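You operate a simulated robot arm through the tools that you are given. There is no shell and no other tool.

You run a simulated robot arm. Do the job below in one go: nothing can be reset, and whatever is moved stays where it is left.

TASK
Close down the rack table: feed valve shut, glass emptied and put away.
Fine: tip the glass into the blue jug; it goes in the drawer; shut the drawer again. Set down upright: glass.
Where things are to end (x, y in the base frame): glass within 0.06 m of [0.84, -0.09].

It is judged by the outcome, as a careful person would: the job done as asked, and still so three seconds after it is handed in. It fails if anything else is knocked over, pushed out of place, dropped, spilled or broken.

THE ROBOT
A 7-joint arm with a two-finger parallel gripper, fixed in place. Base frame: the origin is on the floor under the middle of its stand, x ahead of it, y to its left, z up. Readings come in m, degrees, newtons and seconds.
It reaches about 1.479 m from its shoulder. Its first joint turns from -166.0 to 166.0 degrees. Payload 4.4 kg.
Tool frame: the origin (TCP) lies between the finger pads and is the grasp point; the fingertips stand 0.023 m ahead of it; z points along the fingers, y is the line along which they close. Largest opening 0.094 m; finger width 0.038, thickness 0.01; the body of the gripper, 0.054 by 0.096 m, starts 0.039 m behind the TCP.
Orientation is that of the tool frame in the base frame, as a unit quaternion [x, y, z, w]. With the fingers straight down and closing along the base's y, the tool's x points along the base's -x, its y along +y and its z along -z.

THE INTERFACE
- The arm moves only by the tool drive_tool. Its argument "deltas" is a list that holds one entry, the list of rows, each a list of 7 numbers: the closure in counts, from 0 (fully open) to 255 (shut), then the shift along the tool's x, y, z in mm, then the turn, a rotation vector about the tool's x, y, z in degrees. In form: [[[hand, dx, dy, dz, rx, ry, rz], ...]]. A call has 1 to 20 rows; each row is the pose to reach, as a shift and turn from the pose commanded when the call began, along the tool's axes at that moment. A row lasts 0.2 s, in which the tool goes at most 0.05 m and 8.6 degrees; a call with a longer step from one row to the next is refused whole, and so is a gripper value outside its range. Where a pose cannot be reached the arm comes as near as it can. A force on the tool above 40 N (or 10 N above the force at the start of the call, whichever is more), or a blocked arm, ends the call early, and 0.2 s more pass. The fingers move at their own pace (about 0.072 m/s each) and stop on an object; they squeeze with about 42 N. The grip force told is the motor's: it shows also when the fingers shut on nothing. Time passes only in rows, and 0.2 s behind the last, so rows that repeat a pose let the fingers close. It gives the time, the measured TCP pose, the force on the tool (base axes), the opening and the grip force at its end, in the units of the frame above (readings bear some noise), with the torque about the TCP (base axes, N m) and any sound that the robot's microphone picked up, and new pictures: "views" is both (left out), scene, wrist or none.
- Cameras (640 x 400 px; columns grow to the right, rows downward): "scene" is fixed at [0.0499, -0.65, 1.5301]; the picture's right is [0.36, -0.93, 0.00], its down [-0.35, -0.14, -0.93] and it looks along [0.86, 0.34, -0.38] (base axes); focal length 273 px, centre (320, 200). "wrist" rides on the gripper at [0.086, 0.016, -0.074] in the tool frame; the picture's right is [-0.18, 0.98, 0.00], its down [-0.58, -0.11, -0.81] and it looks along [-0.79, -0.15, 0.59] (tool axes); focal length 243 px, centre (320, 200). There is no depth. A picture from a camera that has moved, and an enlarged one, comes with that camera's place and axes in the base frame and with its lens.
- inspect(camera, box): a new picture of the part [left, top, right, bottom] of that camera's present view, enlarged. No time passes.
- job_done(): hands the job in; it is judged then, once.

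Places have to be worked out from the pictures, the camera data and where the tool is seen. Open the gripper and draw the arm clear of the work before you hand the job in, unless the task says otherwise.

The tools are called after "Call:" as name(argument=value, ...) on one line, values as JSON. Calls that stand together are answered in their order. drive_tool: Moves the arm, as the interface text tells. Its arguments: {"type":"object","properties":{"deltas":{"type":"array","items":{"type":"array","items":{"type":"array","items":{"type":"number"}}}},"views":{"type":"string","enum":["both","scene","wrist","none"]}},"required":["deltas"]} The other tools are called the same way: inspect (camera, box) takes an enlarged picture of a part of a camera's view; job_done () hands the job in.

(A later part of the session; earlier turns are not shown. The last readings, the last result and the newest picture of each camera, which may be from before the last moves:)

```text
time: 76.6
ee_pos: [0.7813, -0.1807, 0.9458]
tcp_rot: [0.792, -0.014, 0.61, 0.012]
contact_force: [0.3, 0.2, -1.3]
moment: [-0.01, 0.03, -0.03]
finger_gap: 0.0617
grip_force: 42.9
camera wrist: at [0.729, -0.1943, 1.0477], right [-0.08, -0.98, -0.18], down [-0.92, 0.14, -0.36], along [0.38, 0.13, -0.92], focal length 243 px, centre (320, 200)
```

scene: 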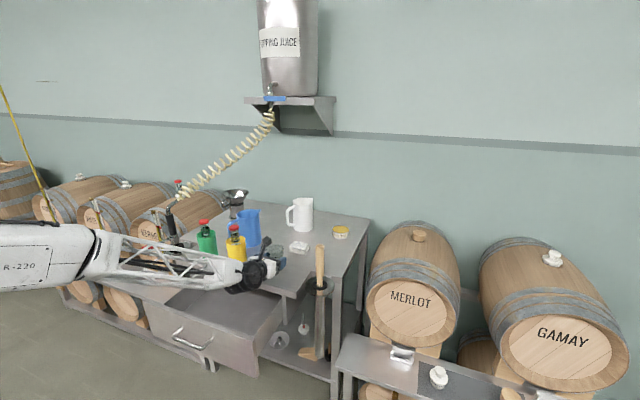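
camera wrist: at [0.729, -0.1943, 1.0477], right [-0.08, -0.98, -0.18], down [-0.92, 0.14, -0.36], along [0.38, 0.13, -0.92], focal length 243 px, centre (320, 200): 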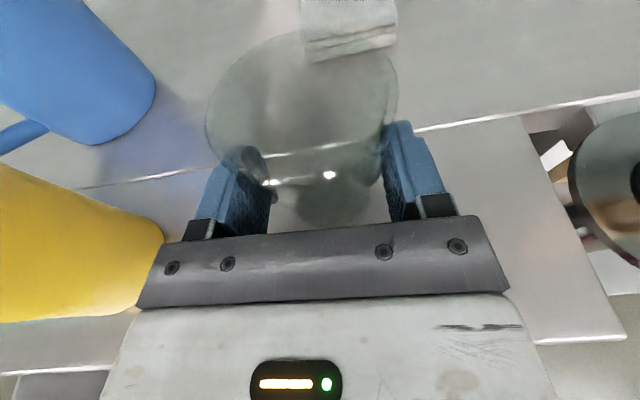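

No contact yet at z 0.9458; the glass stood with the TCP at about 0.941. I lower the last few mm in small steps.

Call:
drive_tool(deltas=[[[160, -1.5, 0, 0.4, 0, 0, 0], [160, -2.9, 0, 0.8, 0, 0, 0], [160, -4, 0, 1.1, 0, 0, 0], [160, -4.8, 0, 1.3, 0, 0, 0], [160, -4.8, 0, 1.3, 0, 0, 0]]], views="none")

```text
time: 77.8
ee_pos: [0.7809, -0.1814, 0.9426]
tcp_rot: [0.791, -0.013, 0.611, 0.012]
contact_force: [1.0, 3.4, 19.8]
moment: [0.29, -0.5, 0.06]
finger_gap: 0.062
grip_force: 41.8
```

The glass now stands on the plate (20 N up). I ease the pressure, open the fingers gradually and back straight out.

Call:
drive_tool(deltas=[[[160, 1.5, 0, -0.4, 0, 0, 0], [100, 1.5, 0, -0.4, 0, 0, 0], [60, 1.5, 0, -0.4, 0, 0, 0], [20, 1.5, 0, -0.4, 0, 0, 0], [0, 1.5, 0, -0.4, 0, 0, 0], [0, 1.5, 0, -0.4, 0, 0, 0], [0, 1.5, 0, -15, 0, 0, 0], [0, 1.5, 0, -40, 0, 0, 0], [0, 1.5, 0, -70, 0, 0, 0], [0, 10, 0, -100, 0, 0, 0], [0, 30, 0, -125, 0, 0, 0], [0, 60, 0, -140, 0, 0, 0], [0, 60, 0, -140, 0, 0, 0]]], views="both")

Call:
inspect(camera="scene", box=[190, 200, 350, 300])

```text
time: 80.6
ee_pos: [0.6597, -0.1774, 1.0323]
tcp_rot: [0.791, -0.014, 0.611, 0.012]
contact_force: [0.1, 0.3, 0.5]
moment: [0.02, 0.01, 0.02]
finger_gap: 0.0941
grip_force: 0.1
camera wrist: at [0.6077, -0.1898, 1.1362], right [-0.08, -0.98, -0.18], down [-0.92, 0.14, -0.36], along [0.38, 0.13, -0.92], focal length 243 px, centre (320, 200)
```

scene: 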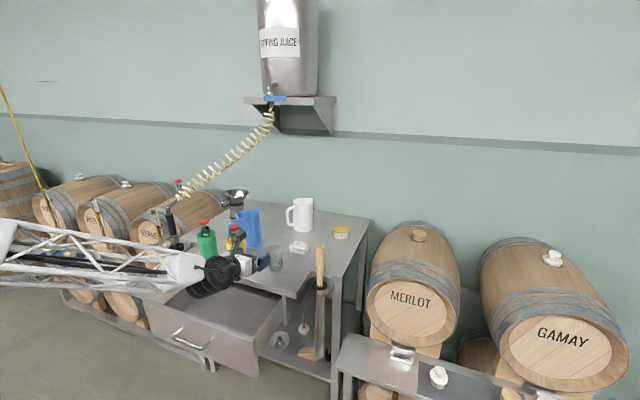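
wrist: 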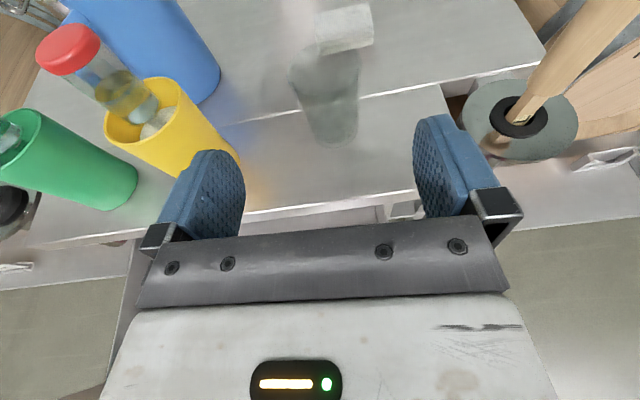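

```text
4.00 times, centred on (270, 250) of scene
camera zoom: at [0.0499, -0.65, 1.5301], right [0.36, -0.93, 0.0], down [-0.35, -0.14, -0.93], along [0.86, 0.34, -0.38], focal length 1092 px, centre (520, 0)
```

zoom: 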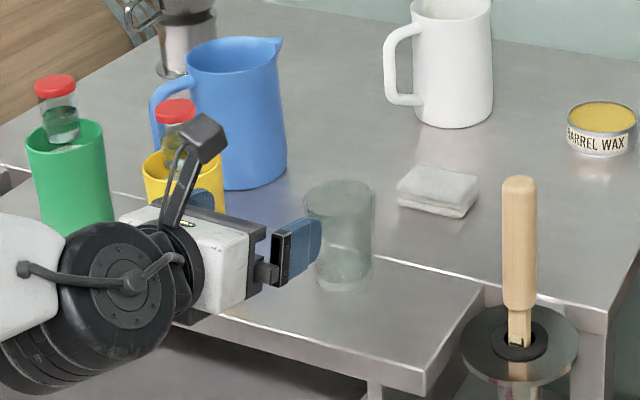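

The glass stands upright and empty at about (0.787, -0.182). Next I re-grasp it from above for the drawer: first rise and roll a quarter turn so the camera will be on the -y side.

Call:
drive_tool(deltas=[[[0, 20, 0.5, -11, 0, 0, 0], [0, 45, 1, -25, 0, 0, 8], [0, 70, 2, -39, 0, 0, 16], [0, 95, 3, -53, 0, 0, 24], [0, 120, 4, -67, 0, 0, 32], [0, 142.5, 4.8, -78.8, 0, 0, 40], [0, 142.5, 4.8, -78.8, 0, 0, 48.5], [0, 142.5, 4.8, -78.8, 0, 0, 57], [0, 142.5, 4.8, -78.8, 0, 0, 65.5], [0, 142.5, 4.8, -78.8, 0, 0, 74], [0, 142.5, 4.8, -78.8, 0, 0, 82], [0, 142.5, 4.8, -78.8, 0, 0, 89.5], [0, 142.5, 4.8, -78.8, 0, 0, 89.5]]], views="none")

```text
time: 83.4
ee_pos: [0.62, -0.1796, 1.1923]
tcp_rot: [-0.552, 0.568, -0.441, 0.422]
contact_force: [0.0, 0.3, -0.2]
moment: [0.0, -0.02, -0.01]
finger_gap: 0.0944
grip_force: 0.2
```

Now I pitch the tool straight down while moving to above the glass.

Call:
drive_tool(deltas=[[[0, -0.4, 3, 20, -8.3, 0, 0], [0, -0.8, 6, 40, -16.6, 0, 0], [0, -1.2, 9, 60, -25, 0, 0], [0, -1.6, 12, 80, -33.4, 0, 0], [0, -2.1, 15, 100, -41.8, 0, 0], [0, -2.5, 18.4, 120, -50.2, 0, 0], [0, -3, 21.5, 140, -58.6, 0, 0], [0, -3.4, 24.6, 160, -67, 0, 0], [0, -3.8, 27.6, 178.9, -75.2, 0, 0], [0, -3.8, 27.6, 178.9, -75.2, 0, 0], [0, -3.8, 27.6, 178.9, -75.2, 0, 0]]], views="both")

```text
time: 85.8
ee_pos: [0.6729, -0.181, 1.1005]
tcp_rot: [-0.686, 0.698, -0.13, 0.156]
contact_force: [-0.3, 0.4, -0.2]
moment: [-0.01, 0.01, 0.0]
finger_gap: 0.094
grip_force: 0.0
out of reach, approached as far as the arm can: row 6, 7, 8, 9, 10, 11
camera wrist: at [0.6275, -0.269, 1.1594], right [-0.9, 0.21, -0.38], down [-0.22, 0.55, 0.8], along [0.38, 0.81, -0.45], focal length 243 px, centre (320, 200)
```

scene: 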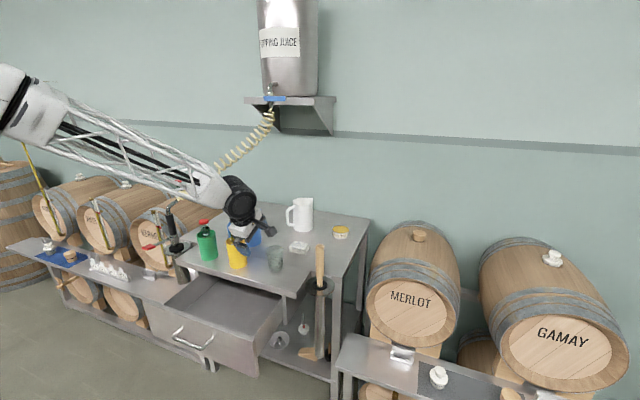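
wrist: 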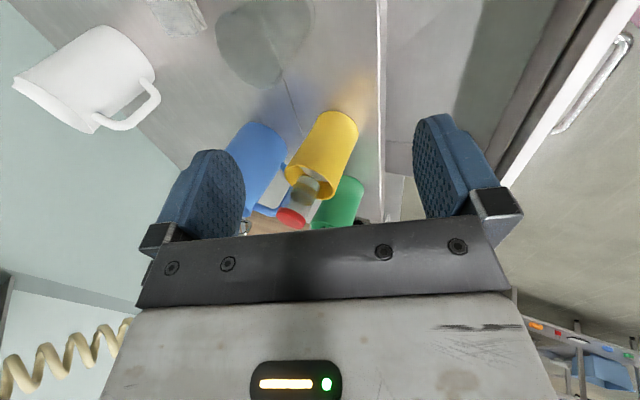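

The arm stalled short of that pose at (0.673, -0.181, 1.100), about 65 degrees down. I hold the command for a moment to see whether it converges.

Call:
drive_tool(deltas=[[[0, 0, 0, 0, 0, 0, 0], [0, 0, 0, 0, 0, 0, 0], [0, 0, 0, 0, 0, 0, 0]]], views="none")

```text
time: 86.6
ee_pos: [0.6736, -0.1808, 1.1]
tcp_rot: [-0.685, 0.699, -0.131, 0.157]
contact_force: [-0.1, 0.3, 0.1]
moment: [-0.04, 0.01, 0.01]
finger_gap: 0.094
grip_force: 0.1
```

It stays there, so this arm posture is at a joint limit. I rise and unroll to the plain orientation (closing along y), which worked before, to recover a better posture.

Call:
drive_tool(deltas=[[[0, -1, -5, -30, 0, 0, 0], [0, -2, -10, -60, 0, 0, 0], [0, -3, -15, -90, 0, 0, 4], [0, -4.5, -20, -122, 0, 0, 12], [0, -4.5, -20, -122, 0, 0, 20], [0, -4.5, -20, -122, 0, 0, 28], [0, -4.5, -20, -122, 0, 0, 36], [0, -4.5, -20, -122, 0, 0, 44], [0, -4.5, -20, -122, 0, 0, 52], [0, -4.5, -20, -122, 0, 0, 60], [0, -4.5, -20, -122, 0, 0, 68], [0, -4.5, -20, -122, 0, 0, 76], [0, -4.5, -20, -122, 0, 0, 84], [0, -4.5, -20, -122, 0, 0, 90], [0, -4.5, -20, -122, 0, 0, 90]]], views="scene")

```text
time: 89.8
ee_pos: [0.5992, -0.1744, 1.2127]
tcp_rot: [0.008, 0.977, 0.03, 0.211]
contact_force: [0.2, -0.2, -0.8]
moment: [0.03, 0.04, 0.0]
finger_gap: 0.0941
grip_force: 0.0
out of reach, approached as far as the arm can: row 1, 2, 3, 4, 5, 6, 7, 8, 9, 10, 11, 12, 13, 14, 15
```

scene: 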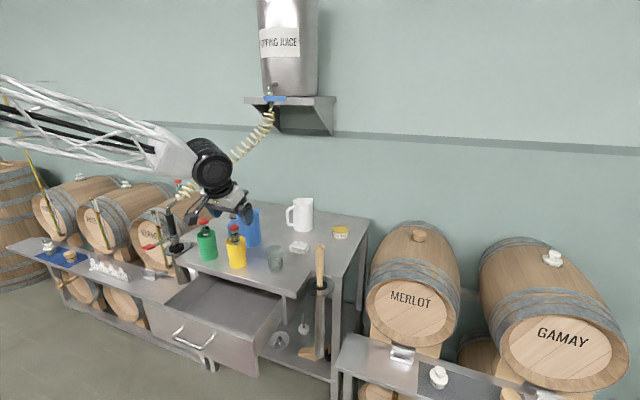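

The wrist has flipped into a branch that only bends about 35 degrees from the forearm line. To flip it back, I go to a straight-wrist pose in free space (tool nearly level, high up), then roll on past the joint limit in the opposite sense.

Call:
drive_tool(deltas=[[[0, 4, 3, -18, 0, -7.9, 0], [0, 8, 6, -37, 0, -15.8, 0], [0, 12, 9, -55, 0, -23.7, 0], [0, 17, 12, -74, 0, -31.6, 0], [0, 21, 15, -92, 0, -39.5, 0], [0, 25, 18, -111, 0, -47.3, 0], [0, 29, 20, -129, 0, -55, 0], [0, 29, 20, -129, 0, -55, 0]]], views="scene")

```text
time: 91.6
ee_pos: [0.5175, -0.1531, 1.3207]
tcp_rot: [0.017, 0.773, 0.01, 0.634]
contact_force: [0.2, 0.3, -0.1]
moment: [0.0, 0.0, 0.01]
finger_gap: 0.0942
grip_force: 0.0
```

scene: 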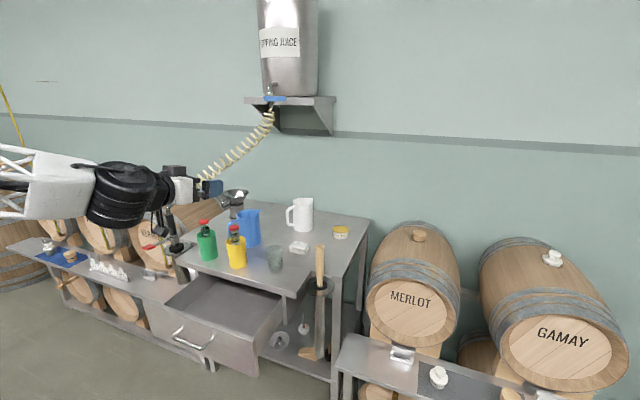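

Reached. Now I roll in the positive sense from here, watching for limit messages.

Call:
drive_tool(deltas=[[[0, 0, 0, 0, 0, 0, 8], [0, 0, 0, 0, 0, 0, 16], [0, 0, 0, 0, 0, 0, 24], [0, 0, 0, 0, 0, 0, 32], [0, 0, 0, 0, 0, 0, 40], [0, 0, 0, 0, 0, 0, 48], [0, 0, 0, 0, 0, 0, 56], [0, 0, 0, 0, 0, 0, 64], [0, 0, 0, 0, 0, 0, 72], [0, 0, 0, 0, 0, 0, 80], [0, 0, 0, 0, 0, 0, 88], [0, 0, 0, 0, 0, 0, 90], [0, 0, 0, 0, 0, 0, 90]]], views="scene")

```text
time: 94.4
ee_pos: [0.5184, -0.1524, 1.319]
tcp_rot: [0.559, 0.536, 0.456, 0.439]
contact_force: [-0.2, -1.3, -0.8]
moment: [-0.03, -0.02, -0.02]
finger_gap: 0.0941
grip_force: 0.1
```

scene: 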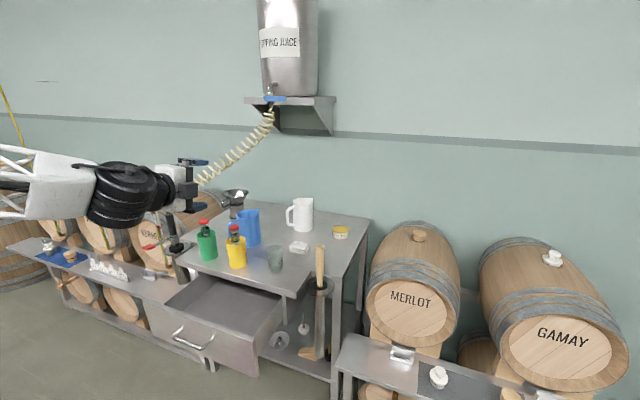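

Only the last joint turned; no limit yet. I keep rolling in the same sense.

Call:
drive_tool(deltas=[[[0, 0, 0, 0, 0, 0, 8], [0, 0, 0, 0, 0, 0, 16], [0, 0, 0, 0, 0, 0, 24], [0, 0, 0, 0, 0, 0, 32], [0, 0, 0, 0, 0, 0, 40], [0, 0, 0, 0, 0, 0, 48], [0, 0, 0, 0, 0, 0, 56], [0, 0, 0, 0, 0, 0, 64], [0, 0, 0, 0, 0, 0, 72], [0, 0, 0, 0, 0, 0, 80], [0, 0, 0, 0, 0, 0, 88], [0, 0, 0, 0, 0, 0, 90], [0, 0, 0, 0, 0, 0, 90]]], views="scene")

```text
time: 97.2
ee_pos: [0.5293, -0.0343, 1.331]
tcp_rot: [0.777, -0.036, 0.628, 0.024]
contact_force: [0.5, -0.6, -0.4]
moment: [-0.01, -0.02, 0.03]
finger_gap: 0.0941
grip_force: 0.1
out of reach, approached as far as the arm can: row 3, 4, 5, 6, 7, 8, 9, 10, 11, 12, 13
```

scene: 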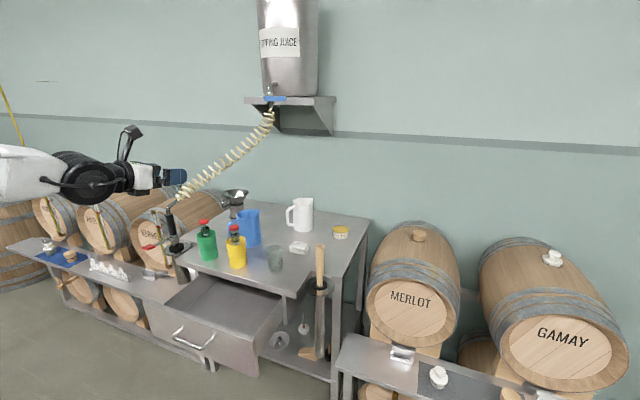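

The last joint reached its limit and the wrist itself is now turning, as wanted. I continue the roll.

Call:
drive_tool(deltas=[[[0, 0, 0, 0, 0, 0, 8], [0, 0, 0, 0, 0, 0, 16], [0, 0, 0, 0, 0, 0, 24], [0, 0, 0, 0, 0, 0, 32], [0, 0, 0, 0, 0, 0, 40], [0, 0, 0, 0, 0, 0, 48], [0, 0, 0, 0, 0, 0, 56], [0, 0, 0, 0, 0, 0, 64], [0, 0, 0, 0, 0, 0, 72], [0, 0, 0, 0, 0, 0, 80], [0, 0, 0, 0, 0, 0, 88], [0, 0, 0, 0, 0, 0, 90], [0, 0, 0, 0, 0, 0, 90]]], views="both")

```text
time: 100.0
ee_pos: [0.5461, -0.0421, 1.3669]
tcp_rot: [0.57, -0.535, 0.475, -0.404]
contact_force: [-0.2, -0.8, 0.1]
moment: [-0.01, 0.04, 0.02]
finger_gap: 0.0939
grip_force: 0.0
out of reach, approached as far as the arm can: row 1, 2, 3, 4, 5, 6, 7, 8, 9, 10, 11, 12, 13
camera wrist: at [0.4676, -0.1269, 1.3776], right [-0.22, 0.08, -0.97], down [-0.75, 0.63, 0.22], along [0.63, 0.77, -0.07], focal length 243 px, centre (320, 200)
```

scene: 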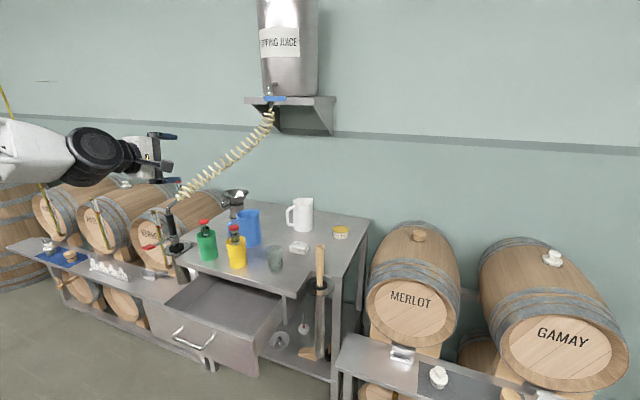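
wrist: 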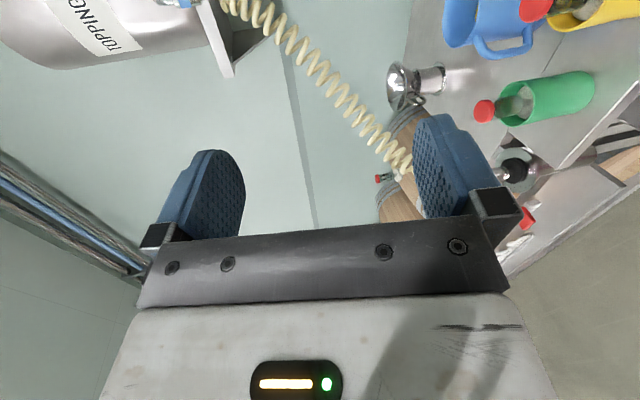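

The wrist has turned through with the camera on the -y side. I test whether the tool can now pitch down freely.

Call:
drive_tool(deltas=[[[0, 0, 0, 0, -8.3, 0, 0], [0, 0, 0, 0, -16.6, 0, 0], [0, 0, 0, 0, -25, 0, 0], [0, 0, 0, 0, -33.3, 0, 0], [0, 0, 0, 0, -41.6, 0, 0], [0, 0, 0, 0, -50, 0, 0], [0, 0, 0, 0, -58.3, 0, 0], [0, 0, 0, 0, -66.6, 0, 0], [0, 0, 0, 0, -75, 0, 0], [0, 0, 0, 0, -75, 0, 0]]], views="scene")

```text
time: 102.2
ee_pos: [0.55, -0.0368, 1.3593]
tcp_rot: [-0.668, 0.731, -0.124, -0.066]
contact_force: [0.8, -0.7, -0.9]
moment: [0.01, 0.03, -0.02]
finger_gap: 0.0941
grip_force: 0.0
out of reach, approached as far as the arm can: row 1, 2, 3, 4, 5, 6, 7, 8, 9, 10
```

scene: 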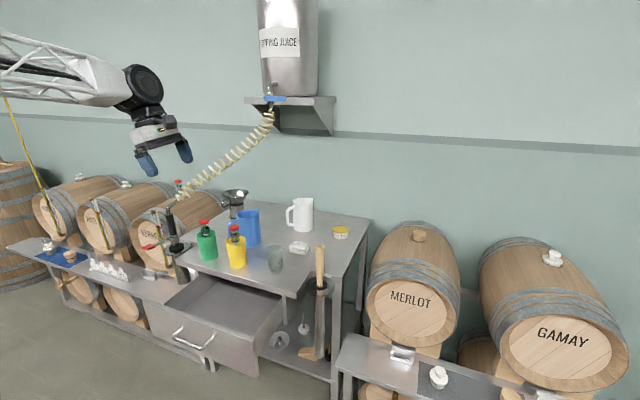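

The wrist is unflipped now (90-degree bend), with only the last joint at its limit. I roll back a full turn in steps, the tool pointing down, to bring that joint to mid-range.

Call:
drive_tool(deltas=[[[0, 0, 0, 0, 0, 0, -8.5], [0, 0, 0, 0, 0, 0, -17], [0, 0, 0, 0, 0, 0, -25.5], [0, 0, 0, 0, 0, 0, -34], [0, 0, 0, 0, 0, 0, -42.5], [0, 0, 0, 0, 0, 0, -51], [0, 0, 0, 0, 0, 0, -59.5], [0, 0, 0, 0, 0, 0, -68], [0, 0, 0, 0, 0, 0, -76.5], [0, 0, 0, 0, 0, 0, -85], [0, 0, 0, 0, 0, 0, -93.5], [0, 0, 0, 0, 0, 0, -102], [0, 0, 0, 0, 0, 0, -110.5], [0, 0, 0, 0, 0, 0, -119], [0, 0, 0, 0, 0, 0, -127.5], [0, 0, 0, 0, 0, 0, -136], [0, 0, 0, 0, 0, 0, -144.5], [0, 0, 0, 0, 0, 0, -153], [0, 0, 0, 0, 0, 0, -161.5], [0, 0, 0, 0, 0, 0, -170]]], views="none")

```text
time: 106.4
ee_pos: [0.5497, -0.0375, 1.358]
tcp_rot: [0.786, 0.602, -0.055, 0.13]
contact_force: [-0.6, -0.7, 0.5]
moment: [-0.02, 0.01, 0.02]
finger_gap: 0.0941
grip_force: 0.0
```

Fine: only the roll changed. I continue the roll by another 170 degrees.

Call:
drive_tool(deltas=[[[0, 0, 0, 0, 0, 0, -8.5], [0, 0, 0, 0, 0, 0, -17], [0, 0, 0, 0, 0, 0, -25.5], [0, 0, 0, 0, 0, 0, -34], [0, 0, 0, 0, 0, 0, -42.5], [0, 0, 0, 0, 0, 0, -51], [0, 0, 0, 0, 0, 0, -59.5], [0, 0, 0, 0, 0, 0, -68], [0, 0, 0, 0, 0, 0, -76.5], [0, 0, 0, 0, 0, 0, -85], [0, 0, 0, 0, 0, 0, -93.5], [0, 0, 0, 0, 0, 0, -102], [0, 0, 0, 0, 0, 0, -110.5], [0, 0, 0, 0, 0, 0, -119], [0, 0, 0, 0, 0, 0, -127.5], [0, 0, 0, 0, 0, 0, -136], [0, 0, 0, 0, 0, 0, -144.5], [0, 0, 0, 0, 0, 0, -153], [0, 0, 0, 0, 0, 0, -161.5], [0, 0, 0, 0, 0, 0, -170]]], views="both")

```text
time: 110.6
ee_pos: [0.4433, 0.1973, 1.1179]
tcp_rot: [-0.395, 0.878, -0.269, 0.035]
contact_force: [-1.3, 0.4, 0.1]
moment: [0.02, -0.05, 0.0]
finger_gap: 0.094
grip_force: 0.1
out of reach, approached as far as the arm can: row 13, 14, 15, 16, 17, 18, 19, 20
camera wrist: at [0.3529, 0.1779, 1.187], right [-0.54, 0.67, -0.52], down [0.25, 0.71, 0.65], along [0.8, 0.22, -0.55], focal length 243 px, centre (320, 200)
```

scene: 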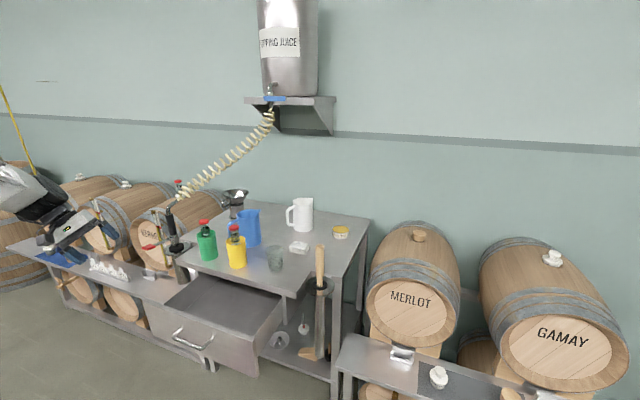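
wrist: 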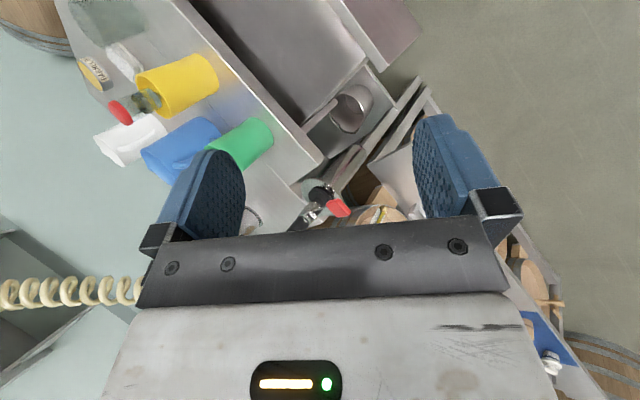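

The roll hit a limit near the end and the arm swung out to (0.44, 0.20, 1.12), touching nothing. The plain roll (closing along y) is inside the range, so I return to that with the tool straight down at a safe height.

Call:
drive_tool(deltas=[[[0, 16.6, -32.5, 0.6, -3.2, 0.4, 4.7], [0, 33.2, -65, 1.2, -6.4, 0.8, 9.4], [0, 49.8, -97.6, 1.8, -9.6, 1.3, 14.1], [0, 66.4, -130, 2.4, -12.8, 1.7, 18.8], [0, 83, -162.6, 3, -16, 2.1, 23.6], [0, 99.5, -195, 3.6, -19.3, 2.5, 28.3], [0, 116, -227.7, 4.2, -22.5, 2.9, 33], [0, 132.7, -260, 4.8, -25.7, 3.4, 37.7], [0, 149.3, -292.8, 5.4, -28.9, 3.8, 42.4], [0, 165.9, -325.3, 6, -32.1, 4.2, 47.1], [0, 165.9, -325.3, 6, -32.1, 4.2, 47.1]]], views="scene")

```text
time: 113.0
ee_pos: [0.5557, -0.0475, 1.2692]
tcp_rot: [0.021, 0.991, -0.133, 0.015]
contact_force: [-0.2, 0.3, 0.4]
moment: [0.01, -0.01, 0.02]
finger_gap: 0.0938
grip_force: 0.1
out of reach, approached as far as the arm can: row 1, 2, 3, 4, 5, 6, 7, 8, 9, 10, 11
```

scene: 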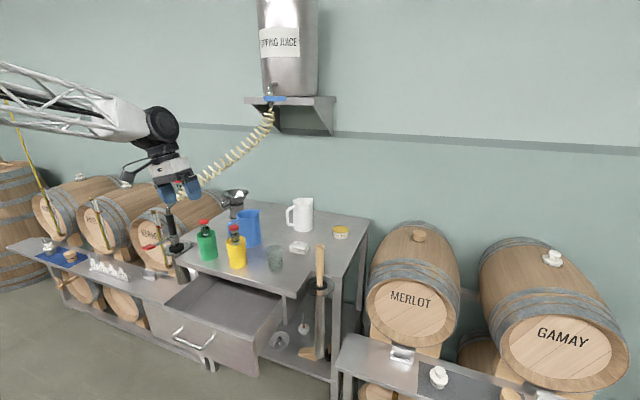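

I zoom in on the arm to understand its posture.

Call:
inspect(camera="scene", box=[0, 50, 240, 210])

Call:
inspect(camera="wrist", box=[0, 0, 640, 400])

```text
2.50 times, centred on (120, 130) of scene
camera zoom: at [0.0499, -0.65, 1.5301], right [0.36, -0.93, 0.0], down [-0.35, -0.14, -0.93], along [0.86, 0.34, -0.38], focal length 683 px, centre (820, 375)
```

zoom: 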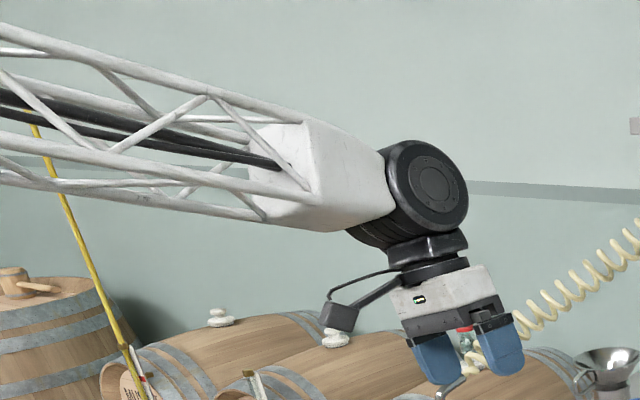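

```text
1.00 times, centred on (320, 200) of wrist (not enlarged: the box is as wide or as high as the picture)
camera zoom: at [0.4682, -0.0083, 1.3338], right [0.23, 0.94, -0.25], down [0.56, 0.08, 0.83], along [0.8, -0.33, -0.5], focal length 243 px, centre (320, 200)
```

zoom: 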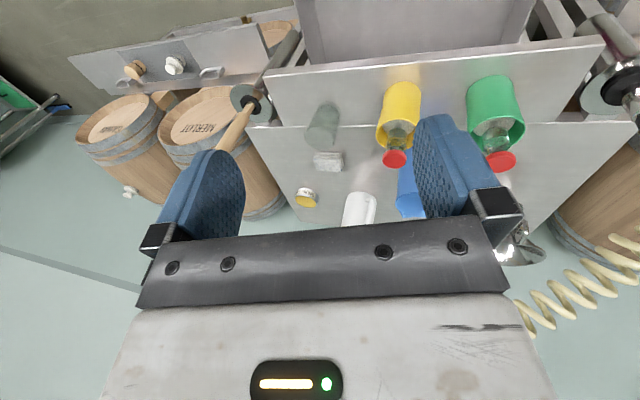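

The gripper hangs well below the wrist with a 15-degree sideways tilt. I try correcting just that tilt from here.

Call:
drive_tool(deltas=[[[0, 0, 0, 0, -4, 0, 0], [0, 0, 0, 0, -8, 0, 0], [0, 0, 0, 0, -12, 0, 0], [0, 0, 0, 0, -15.3, -1.4, 0], [0, 0, 0, 0, -15.3, -1.4, 0]]], views="none")

```text
time: 114.2
ee_pos: [0.5571, -0.0469, 1.2692]
tcp_rot: [0.02, 0.991, -0.133, 0.014]
contact_force: [-0.4, 1.3, -0.1]
moment: [0.02, 0.03, -0.04]
finger_gap: 0.094
grip_force: 0.1
out of reach, approached as far as the arm can: row 1, 2, 3, 4, 5
```

No movement, so one joint is at its stop. I probe with a small sideways shift and roll to learn which motions are free.

Call:
drive_tool(deltas=[[[0, 0, 0, 0, 0, 0, 8], [0, 0, 0, 0, 0, 0, 16], [0, 0, 0, 0, 0, 0, 24], [0, 0, 0, 0, 0, 0, 30], [0, 0, 0, 0, 0, 0, 30]]], views="none")

Call:
drive_tool(deltas=[[[0, 0, 0, 0, -4, 0, 0], [0, 0, 0, 0, -8, 0, 0], [0, 0, 0, 0, -12, 0, 0], [0, 0, 0, 0, -12, 0, 0]]], views="none")

```text
time: 115.4
ee_pos: [0.5555, -0.0471, 1.2695]
tcp_rot: [0.278, 0.951, -0.124, 0.047]
contact_force: [0.5, 0.4, 0.1]
moment: [0.01, 0.04, 0.02]
finger_gap: 0.094
grip_force: 0.0
```

```text
time: 116.4
ee_pos: [0.5556, -0.0462, 1.2651]
tcp_rot: [0.274, 0.952, -0.116, 0.066]
contact_force: [0.1, 0.9, -0.2]
moment: [-0.01, 0.02, 0.0]
finger_gap: 0.0941
grip_force: 0.0
out of reach, approached as far as the arm can: row 1, 2, 3, 4
```

Roll is free but the sideways tilt is blocked. I move up toward the starting region, where the arm is more extended, while commanding the plain straight-down orientation.

Call:
drive_tool(deltas=[[[0, -15, -1, -34, -1.9, 1.1, -4.6], [0, -30, -2.4, -68, -3.9, 2.2, -9.2], [0, -45, -3.6, -101, -5.8, 3.3, -13.8], [0, -61, -5, -135, -7.8, 4.4, -18.3], [0, -76, -6, -169, -9.7, 5.5, -22.9], [0, -91, -7.4, -203, -11.7, 6.6, -27.5], [0, -106, -8.6, -236, -13.6, 7.7, -32.1], [0, -106, -8.6, -236, -13.6, 7.7, -32.1], [0, -106, -8.6, -236, -13.6, 7.7, -32.1]]], views="scene")

```text
time: 118.4
ee_pos: [0.6118, -0.036, 1.4672]
tcp_rot: [0.051, 0.989, -0.139, 0.024]
contact_force: [-0.1, 0.5, 0.6]
moment: [0.01, 0.03, -0.01]
finger_gap: 0.0938
grip_force: 0.0
out of reach, approached as far as the arm can: row 1, 2, 3, 4, 5, 6, 7, 8, 9
```

scene: 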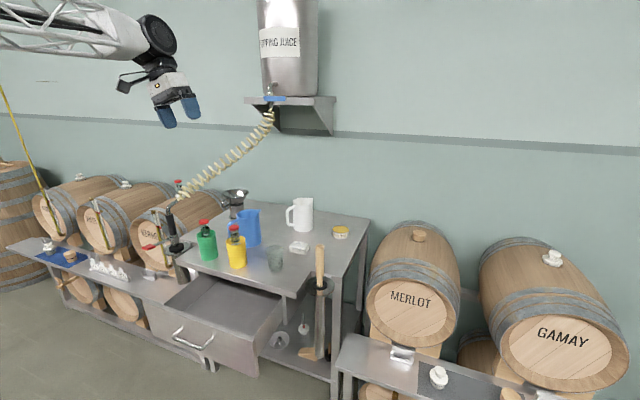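

A full description of the problem: the forearm-roll joint sits at its stop. I drive it back by circling the tool direction: first raise the tool to point forward-down in free air, well clear of the tank.

Call:
drive_tool(deltas=[[[0, -17, 0, -3, -0.5, -6.9, 0], [0, -35, 0, -6.5, -0.9, -13.9, 0], [0, -52, 1, -10, -1.4, -20.8, 0], [0, -70, 1, -13, -1.8, -27.8, 0], [0, -87, 1, -16, -2.3, -34.7, 0], [0, -105, 1, -19.5, -2.7, -41.6, 0], [0, -122, 2, -23, -3.2, -48.6, 0], [0, -140, 2, -26, -3.6, -55.5, 0], [0, -140, 2, -26, -3.6, -55.5, 0]]], views="scene")

```text
time: 120.4
ee_pos: [0.7503, -0.0375, 1.4996]
tcp_rot: [-0.02, 0.867, -0.117, 0.484]
contact_force: [-0.2, -0.1, 0.3]
moment: [0.02, 0.01, -0.01]
finger_gap: 0.0941
grip_force: 0.2
```

scene: 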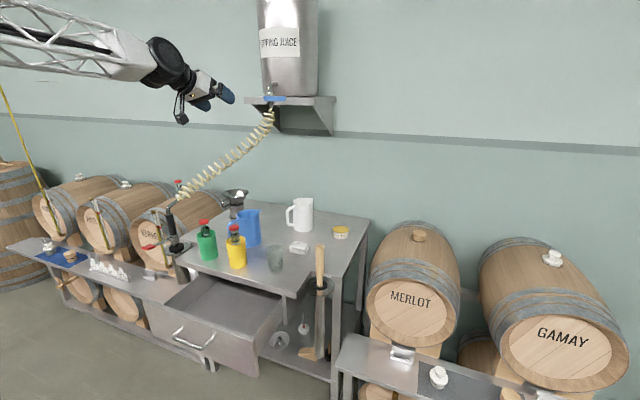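

That worked without limits. I bend a little more, then circle the tool direction about the forearm line toward the right (-y) side.

Call:
drive_tool(deltas=[[[0, 0, 0, 0, 0, 5.6, 0], [0, 0, 0, 0, 0, 11.3, 0], [0, 0, 0, 0, 0, 11.3, 0]]], views="none")

Call:
drive_tool(deltas=[[[0, 0, 0, 0, 5.07, -0.75, -6.14], [0, 0, 0, 0, 10.1, -1.5, -12.3], [0, 0, 0, 0, 15.2, -2.25, -18.4], [0, 0, 0, 0, 20.3, -3, -24.6], [0, 0, 0, 0, 25.3, -3.75, -30.7], [0, 0, 0, 0, 30.4, -4.5, -36.8], [0, 0, 0, 0, 35.5, -5.25, -43], [0, 0, 0, 0, 40.6, -6, -49.1], [0, 0, 0, 0, 45.6, -6.75, -55.3], [0, 0, 0, 0, 50.7, -7.5, -61.4], [0, 0, 0, 0, 50.7, -7.5, -61.4]]], views="scene")

```text
time: 121.2
ee_pos: [0.7511, -0.0385, 1.4999]
tcp_rot: [-0.009, 0.911, -0.118, 0.394]
contact_force: [-0.5, -0.1, -0.8]
moment: [-0.01, -0.02, -0.01]
finger_gap: 0.0939
grip_force: 0.0
```

```text
time: 123.6
ee_pos: [0.7511, -0.0379, 1.4992]
tcp_rot: [0.302, -0.622, 0.656, -0.303]
contact_force: [1.4, 0.4, -0.7]
moment: [0.0, -0.01, -0.02]
finger_gap: 0.0939
grip_force: 0.1
```

scene: 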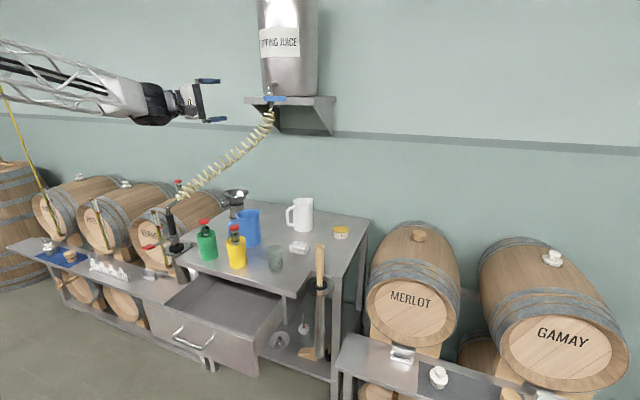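

It follows exactly. I continue the circle until the tool points forward and up.

Call:
drive_tool(deltas=[[[0, 0, 0, 0, 5.07, -0.75, -6.14], [0, 0, 0, 0, 10.1, -1.5, -12.3], [0, 0, 0, 0, 15.2, -2.25, -18.4], [0, 0, 0, 0, 20.3, -3, -24.6], [0, 0, 0, 0, 25.3, -3.75, -30.7], [0, 0, 0, 0, 30.4, -4.5, -36.8], [0, 0, 0, 0, 35.5, -5.25, -43], [0, 0, 0, 0, 40.6, -6, -49.1], [0, 0, 0, 0, 45.6, -6.75, -55.3], [0, 0, 0, 0, 49.5, -7.3, -60], [0, 0, 0, 0, 49.5, -7.3, -60]]], views="scene")

```text
time: 126.0
ee_pos: [0.7506, -0.0381, 1.4998]
tcp_rot: [0.454, -0.056, 0.886, -0.075]
contact_force: [-0.2, -0.8, -0.3]
moment: [0.0, 0.0, -0.01]
finger_gap: 0.094
grip_force: 0.0
```

scene: 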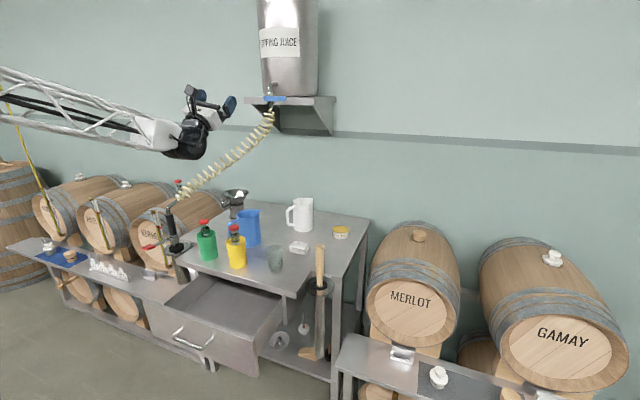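

The tool now points forward-up with that joint near its middle. I pitch straight down through the forearm line.

Call:
drive_tool(deltas=[[[0, 0, 0, 0, -1.5, -8, -0.25], [0, 0, 0, 0, -3, -16, -0.5], [0, 0, 0, 0, -4.5, -24, -0.75], [0, 0, 0, 0, -6, -32, -1], [0, 0, 0, 0, -7.5, -40, -1.25], [0, 0, 0, 0, -9, -48, -1.5], [0, 0, 0, 0, -10.5, -56, -1.75], [0, 0, 0, 0, -12, -64, -2], [0, 0, 0, 0, -13.5, -72, -2.25], [0, 0, 0, 0, -15, -80, -2.5], [0, 0, 0, 0, -15, -80, -2.5]]], views="scene")

```text
time: 128.4
ee_pos: [0.7419, -0.0395, 1.4504]
tcp_rot: [0.845, -0.078, 0.527, -0.056]
contact_force: [-0.2, -1.1, -0.4]
moment: [-0.03, -0.01, 0.04]
finger_gap: 0.0939
grip_force: 0.0
out of reach, approached as far as the arm can: row 6, 7, 8, 9, 10, 11
```

scene: 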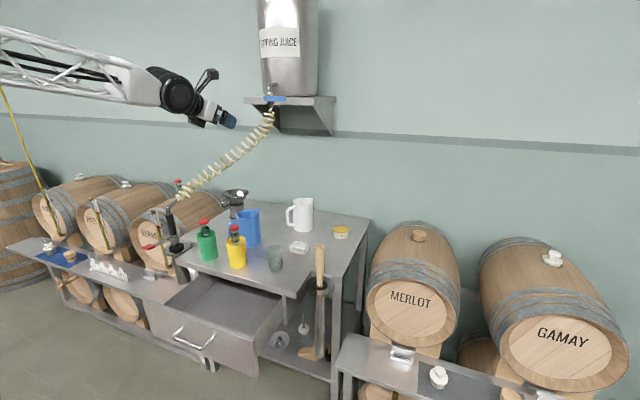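

This branch only bends down a little, so the blocked joint is a different one. I test whether sideways moves (-y, then +y) are free from here, to find out.

Call:
drive_tool(deltas=[[[0, 0, 25, 0, 0, 0, 0], [0, 0, 50, 0, 0, 0, 0], [0, 0, 75, 0, 0, 0, 0], [0, 0, 100, 0, 0, 0, 0], [0, 0, 100, 0, 0, 0, 0]]], views="scene")

```text
time: 129.6
ee_pos: [0.7364, -0.1391, 1.4327]
tcp_rot: [0.845, -0.074, 0.527, -0.051]
contact_force: [1.0, -0.5, -1.1]
moment: [-0.06, 0.01, -0.02]
finger_gap: 0.0936
grip_force: 0.0
```

scene: 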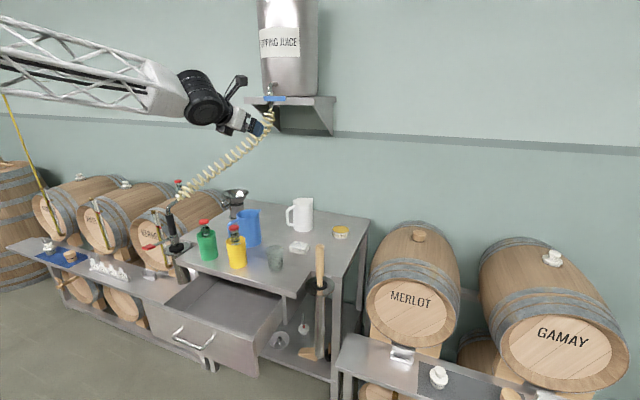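

Sideways moves are free here. I look closely at the arm's wrist to understand its posture.

Call:
inspect(camera="scene", box=[0, 0, 290, 180])

```text
2.21 times, centred on (145, 90) of scene
camera zoom: at [0.0499, -0.65, 1.5301], right [0.36, -0.93, 0.0], down [-0.35, -0.14, -0.93], along [0.86, 0.34, -0.38], focal length 603 px, centre (706, 443)
```

zoom: 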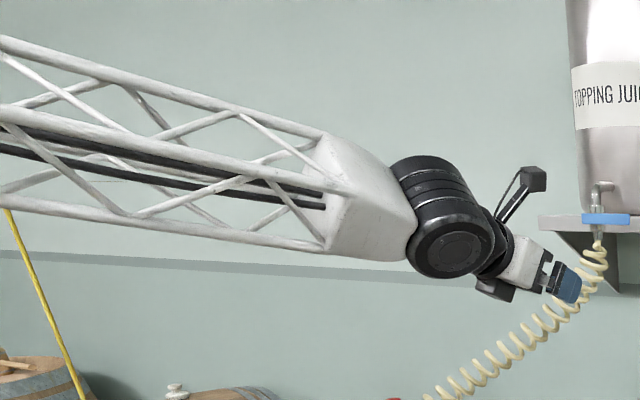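

The wrist-bend axis looks tilted now, so the arm may just be near its straight-wrist singularity. I try pitching further down from here in small steps.

Call:
drive_tool(deltas=[[[0, 0, 0, 0, 0, -4, 0], [0, 0, 0, 0, 0, -8, 0], [0, 0, 0, 0, 0, -12, 0], [0, 0, 0, 0, 0, -16, 0], [0, 0, 0, 0, 0, -20, 0], [0, 0, 0, 0, 0, -20, 0]]], views="none")

Call:
inspect(camera="scene", box=[0, 0, 290, 180])

```text
time: 131.0
ee_pos: [0.7371, -0.1386, 1.4331]
tcp_rot: [0.924, -0.064, 0.372, -0.063]
contact_force: [-0.6, 0.7, 0.9]
moment: [0.0, 0.0, 0.01]
finger_gap: 0.0939
grip_force: 0.0
```

```text
2.21 times, centred on (145, 90) of scene
camera zoom: at [0.0499, -0.65, 1.5301], right [0.36, -0.93, 0.0], down [-0.35, -0.14, -0.93], along [0.86, 0.34, -0.38], focal length 603 px, centre (706, 443)
```

zoom: 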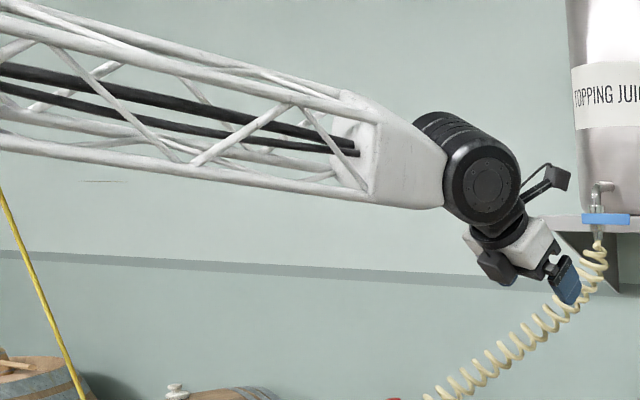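

It pitched freely this time (now 46 degrees down). I continue down to vertical.

Call:
drive_tool(deltas=[[[0, 0, 0, 0, 0, -6, 0], [0, 0, 0, 0, 0, -12, 0], [0, 0, 0, 0, 0, -18, 0], [0, 0, 0, 0, 0, -24, 0], [0, 0, 0, 0, 0, -30, 0], [0, 0, 0, 0, 0, -36, 0], [0, 0, 0, 0, 0, -42, 0], [0, 0, 0, 0, 0, -42, 0]]], views="scene")

```text
time: 132.8
ee_pos: [0.7361, -0.1386, 1.4323]
tcp_rot: [0.989, -0.038, 0.03, -0.138]
contact_force: [-0.1, 0.3, 0.2]
moment: [-0.01, -0.02, -0.01]
finger_gap: 0.0939
grip_force: 0.1
out of reach, approached as far as the arm can: row 3, 4, 5, 6, 7, 8
```

scene: 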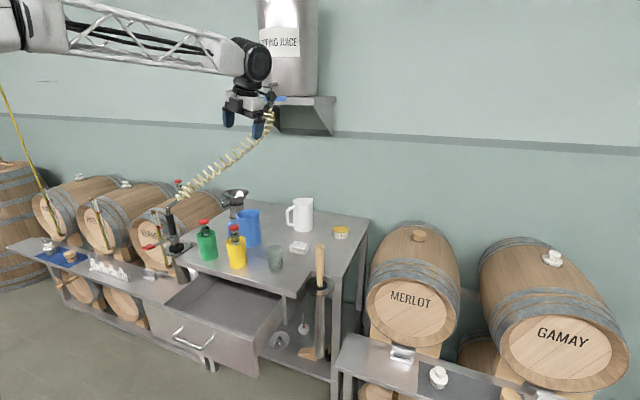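

The tool is nearly vertical with a fixed 15-degree lean (tool axis toward +y) that this posture imposes. That is usable: I roll so the fingers close along x, with the camera on the upper side, and check that it is free.

Call:
drive_tool(deltas=[[[0, 0, 0, 0, 0, 0, -8], [0, 0, 0, 0, 0, 0, -16], [0, 0, 0, 0, 0, 0, -24], [0, 0, 0, 0, 0, 0, -32], [0, 0, 0, 0, 0, 0, -40], [0, 0, 0, 0, 0, 0, -48], [0, 0, 0, 0, 0, 0, -56], [0, 0, 0, 0, 0, 0, -64], [0, 0, 0, 0, 0, 0, -72], [0, 0, 0, 0, 0, 0, -80], [0, 0, 0, 0, 0, 0, -87], [0, 0, 0, 0, 0, 0, -87]]], views="scene")

```text
time: 135.4
ee_pos: [0.7366, -0.1386, 1.4316]
tcp_rot: [0.743, 0.654, 0.116, -0.079]
contact_force: [0.6, 0.2, -0.1]
moment: [-0.03, -0.05, -0.04]
finger_gap: 0.0938
grip_force: 0.0
```

scene: 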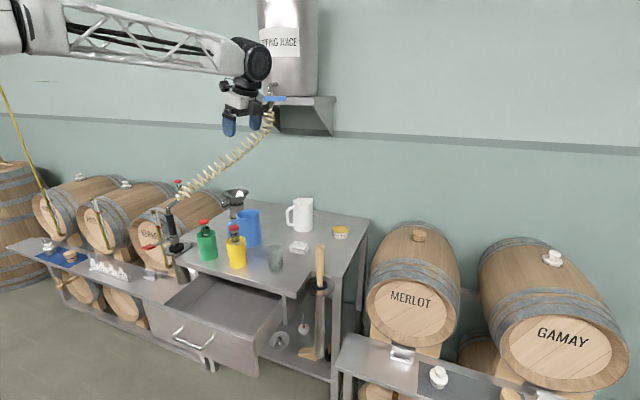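

The roll is free. I test once more whether the lean can be removed in this orientation.

Call:
drive_tool(deltas=[[[0, 0, 0, 0, -0.6, -5, -0.4], [0, 0, 0, 0, -1.2, -10, -0.8], [0, 0, 0, 0, -1.8, -15.5, -1.1], [0, 0, 0, 0, -1.8, -15.5, -1.1]]], views="none")

```text
time: 136.4
ee_pos: [0.735, -0.1398, 1.4311]
tcp_rot: [0.742, 0.655, 0.123, -0.068]
contact_force: [-0.2, 0.7, -0.6]
moment: [-0.02, 0.0, -0.01]
finger_gap: 0.0941
grip_force: 0.1
out of reach, approached as far as the arm can: row 1, 2, 3, 4
```

The lean stays, so I work with it: fingers closing along x, tool leaning 15 degrees in the y-z plane. I move down to above the glass on its -y side, along which the tool will approach.

Call:
drive_tool(deltas=[[[0, -20, 6, 30, 0.9, 0, -0.7], [0, -40, 12, 60, 1.8, -0.1, -1.4], [0, -59, 18, 90, 2.7, -0.1, -2.1], [0, -79, 24, 120, 3.6, -0.15, -2.8], [0, -99, 30, 150, 4.5, -0.2, -3.6], [0, -119, 36, 180, 5.5, -0.25, -4.3], [0, -139, 42, 210, 6.4, -0.3, -5], [0, -158.5, 47.6, 240, 7.3, -0.3, -5.7], [0, -158.5, 47.6, 240, 7.3, -0.3, -5.7], [0, -158.5, 47.6, 240, 7.3, -0.3, -5.7]]], views="both")

```text
time: 138.6
ee_pos: [0.7881, -0.2329, 1.1595]
tcp_rot: [0.703, 0.696, 0.096, -0.112]
contact_force: [0.0, -0.7, 1.1]
moment: [0.0, -0.01, -0.02]
finger_gap: 0.0939
grip_force: 0.0
out of reach, approached as far as the arm can: row 6, 7, 8
camera wrist: at [0.8069, -0.1715, 1.2563], right [0.98, -0.18, -0.08], down [-0.1, -0.79, 0.61], along [-0.17, -0.59, -0.79], focal length 243 px, centre (320, 200)
```

scene: 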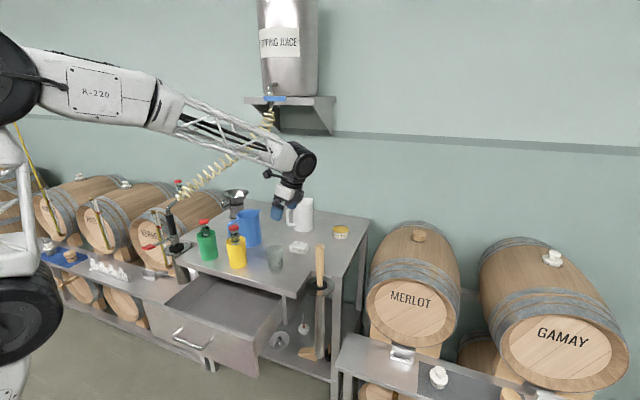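
wrist: 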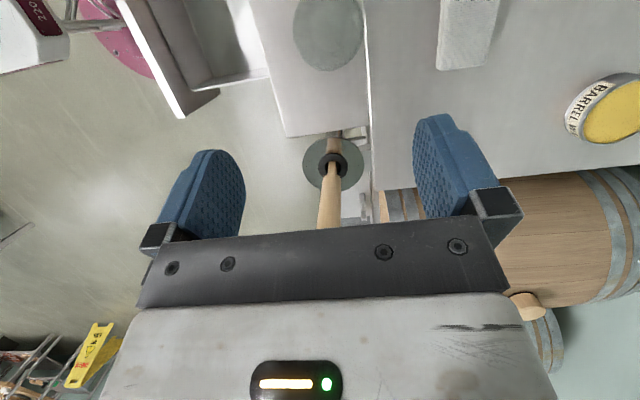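

The glass axis measures (0.789, -0.183) and lies almost exactly along the tool's approach line. I advance 120 mm and re-check alignment.

Call:
drive_tool(deltas=[[[0, -1, 0.6, 25, 0, 0, 0], [0, -2, 1.3, 50, 0, 0, 0], [0, -3, 2, 75, 0, 0, 0], [0, -4, 2.6, 100, 0, 0, 0], [0, -4.7, 3.2, 120, 0, 0, 0], [0, -4.7, 3.2, 120, 0, 0, 0]]], views="both")

Call:
inspect(camera="scene", box=[210, 180, 370, 280])

```text
time: 140.0
ee_pos: [0.7871, -0.2077, 1.0434]
tcp_rot: [0.703, 0.698, 0.085, -0.107]
contact_force: [0.5, 0.7, 0.7]
moment: [-0.04, -0.01, 0.0]
finger_gap: 0.094
grip_force: 0.1
out of reach, approached as far as the arm can: row 1, 2, 3
camera wrist: at [0.8069, -0.1434, 1.1385], right [0.98, -0.18, -0.08], down [-0.09, -0.78, 0.62], along [-0.18, -0.6, -0.78], focal length 243 px, centre (320, 200)
```

scene: 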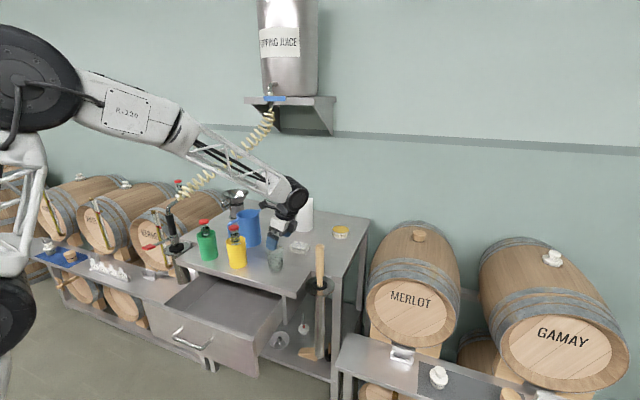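
wrist: 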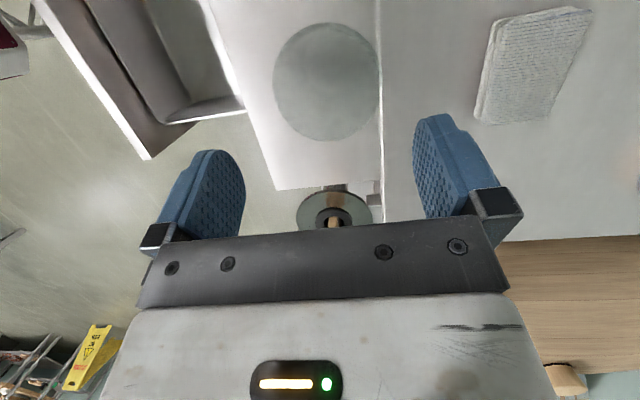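

```text
4.00 times, centred on (290, 230) of scene
camera zoom: at [0.0499, -0.65, 1.5301], right [0.36, -0.93, 0.0], down [-0.35, -0.14, -0.93], along [0.86, 0.34, -0.38], focal length 1092 px, centre (440, 80)
```

zoom: 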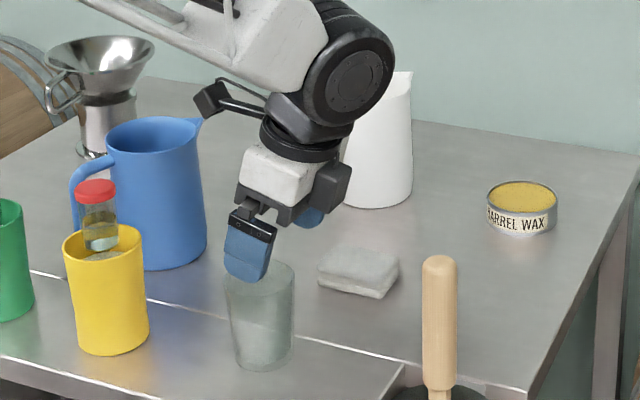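

Alignment is good: the glass is between the finger planes. I go down the remaining 81 mm along the tool to grasp just below the rim.

Call:
drive_tool(deltas=[[[0, 1.5, 1, 20, 0, 0, 0], [0, 3, 2.2, 40, 0, 0, 0], [0, 4.6, 3.2, 60, 0, 0, 0], [0, 5.5, 4, 73, 0, 0, 0], [0, 6.1, 4.3, 81, 0, 0, 0], [0, 6.1, 4.3, 81, 0, 0, 0]]], views="both")

Call:
inspect(camera="scene", box=[210, 180, 370, 280])

```text
time: 141.4
ee_pos: [0.7895, -0.1777, 0.9689]
tcp_rot: [0.703, 0.699, 0.082, -0.107]
contact_force: [0.2, 0.1, 0.5]
moment: [-0.04, -0.03, 0.01]
finger_gap: 0.094
grip_force: 0.0
camera wrist: at [0.8082, -0.1139, 1.0628], right [0.98, -0.18, -0.08], down [-0.09, -0.77, 0.63], along [-0.18, -0.61, -0.77], focal length 243 px, centre (320, 200)
```

scene: 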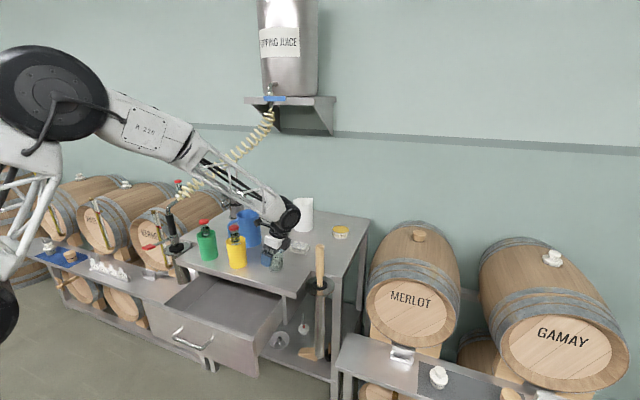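
wrist: 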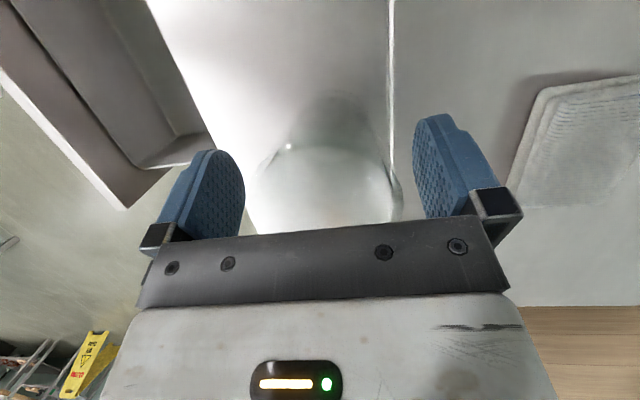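

```text
4.00 times, centred on (290, 230) of scene
camera zoom: at [0.0499, -0.65, 1.5301], right [0.36, -0.93, 0.0], down [-0.35, -0.14, -0.93], along [0.86, 0.34, -0.38], focal length 1092 px, centre (440, 80)
```

zoom: 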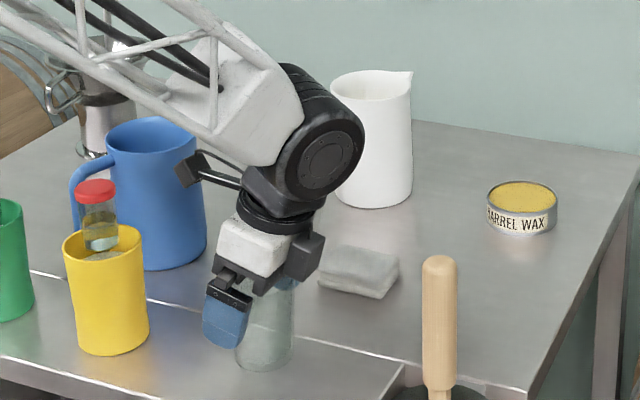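

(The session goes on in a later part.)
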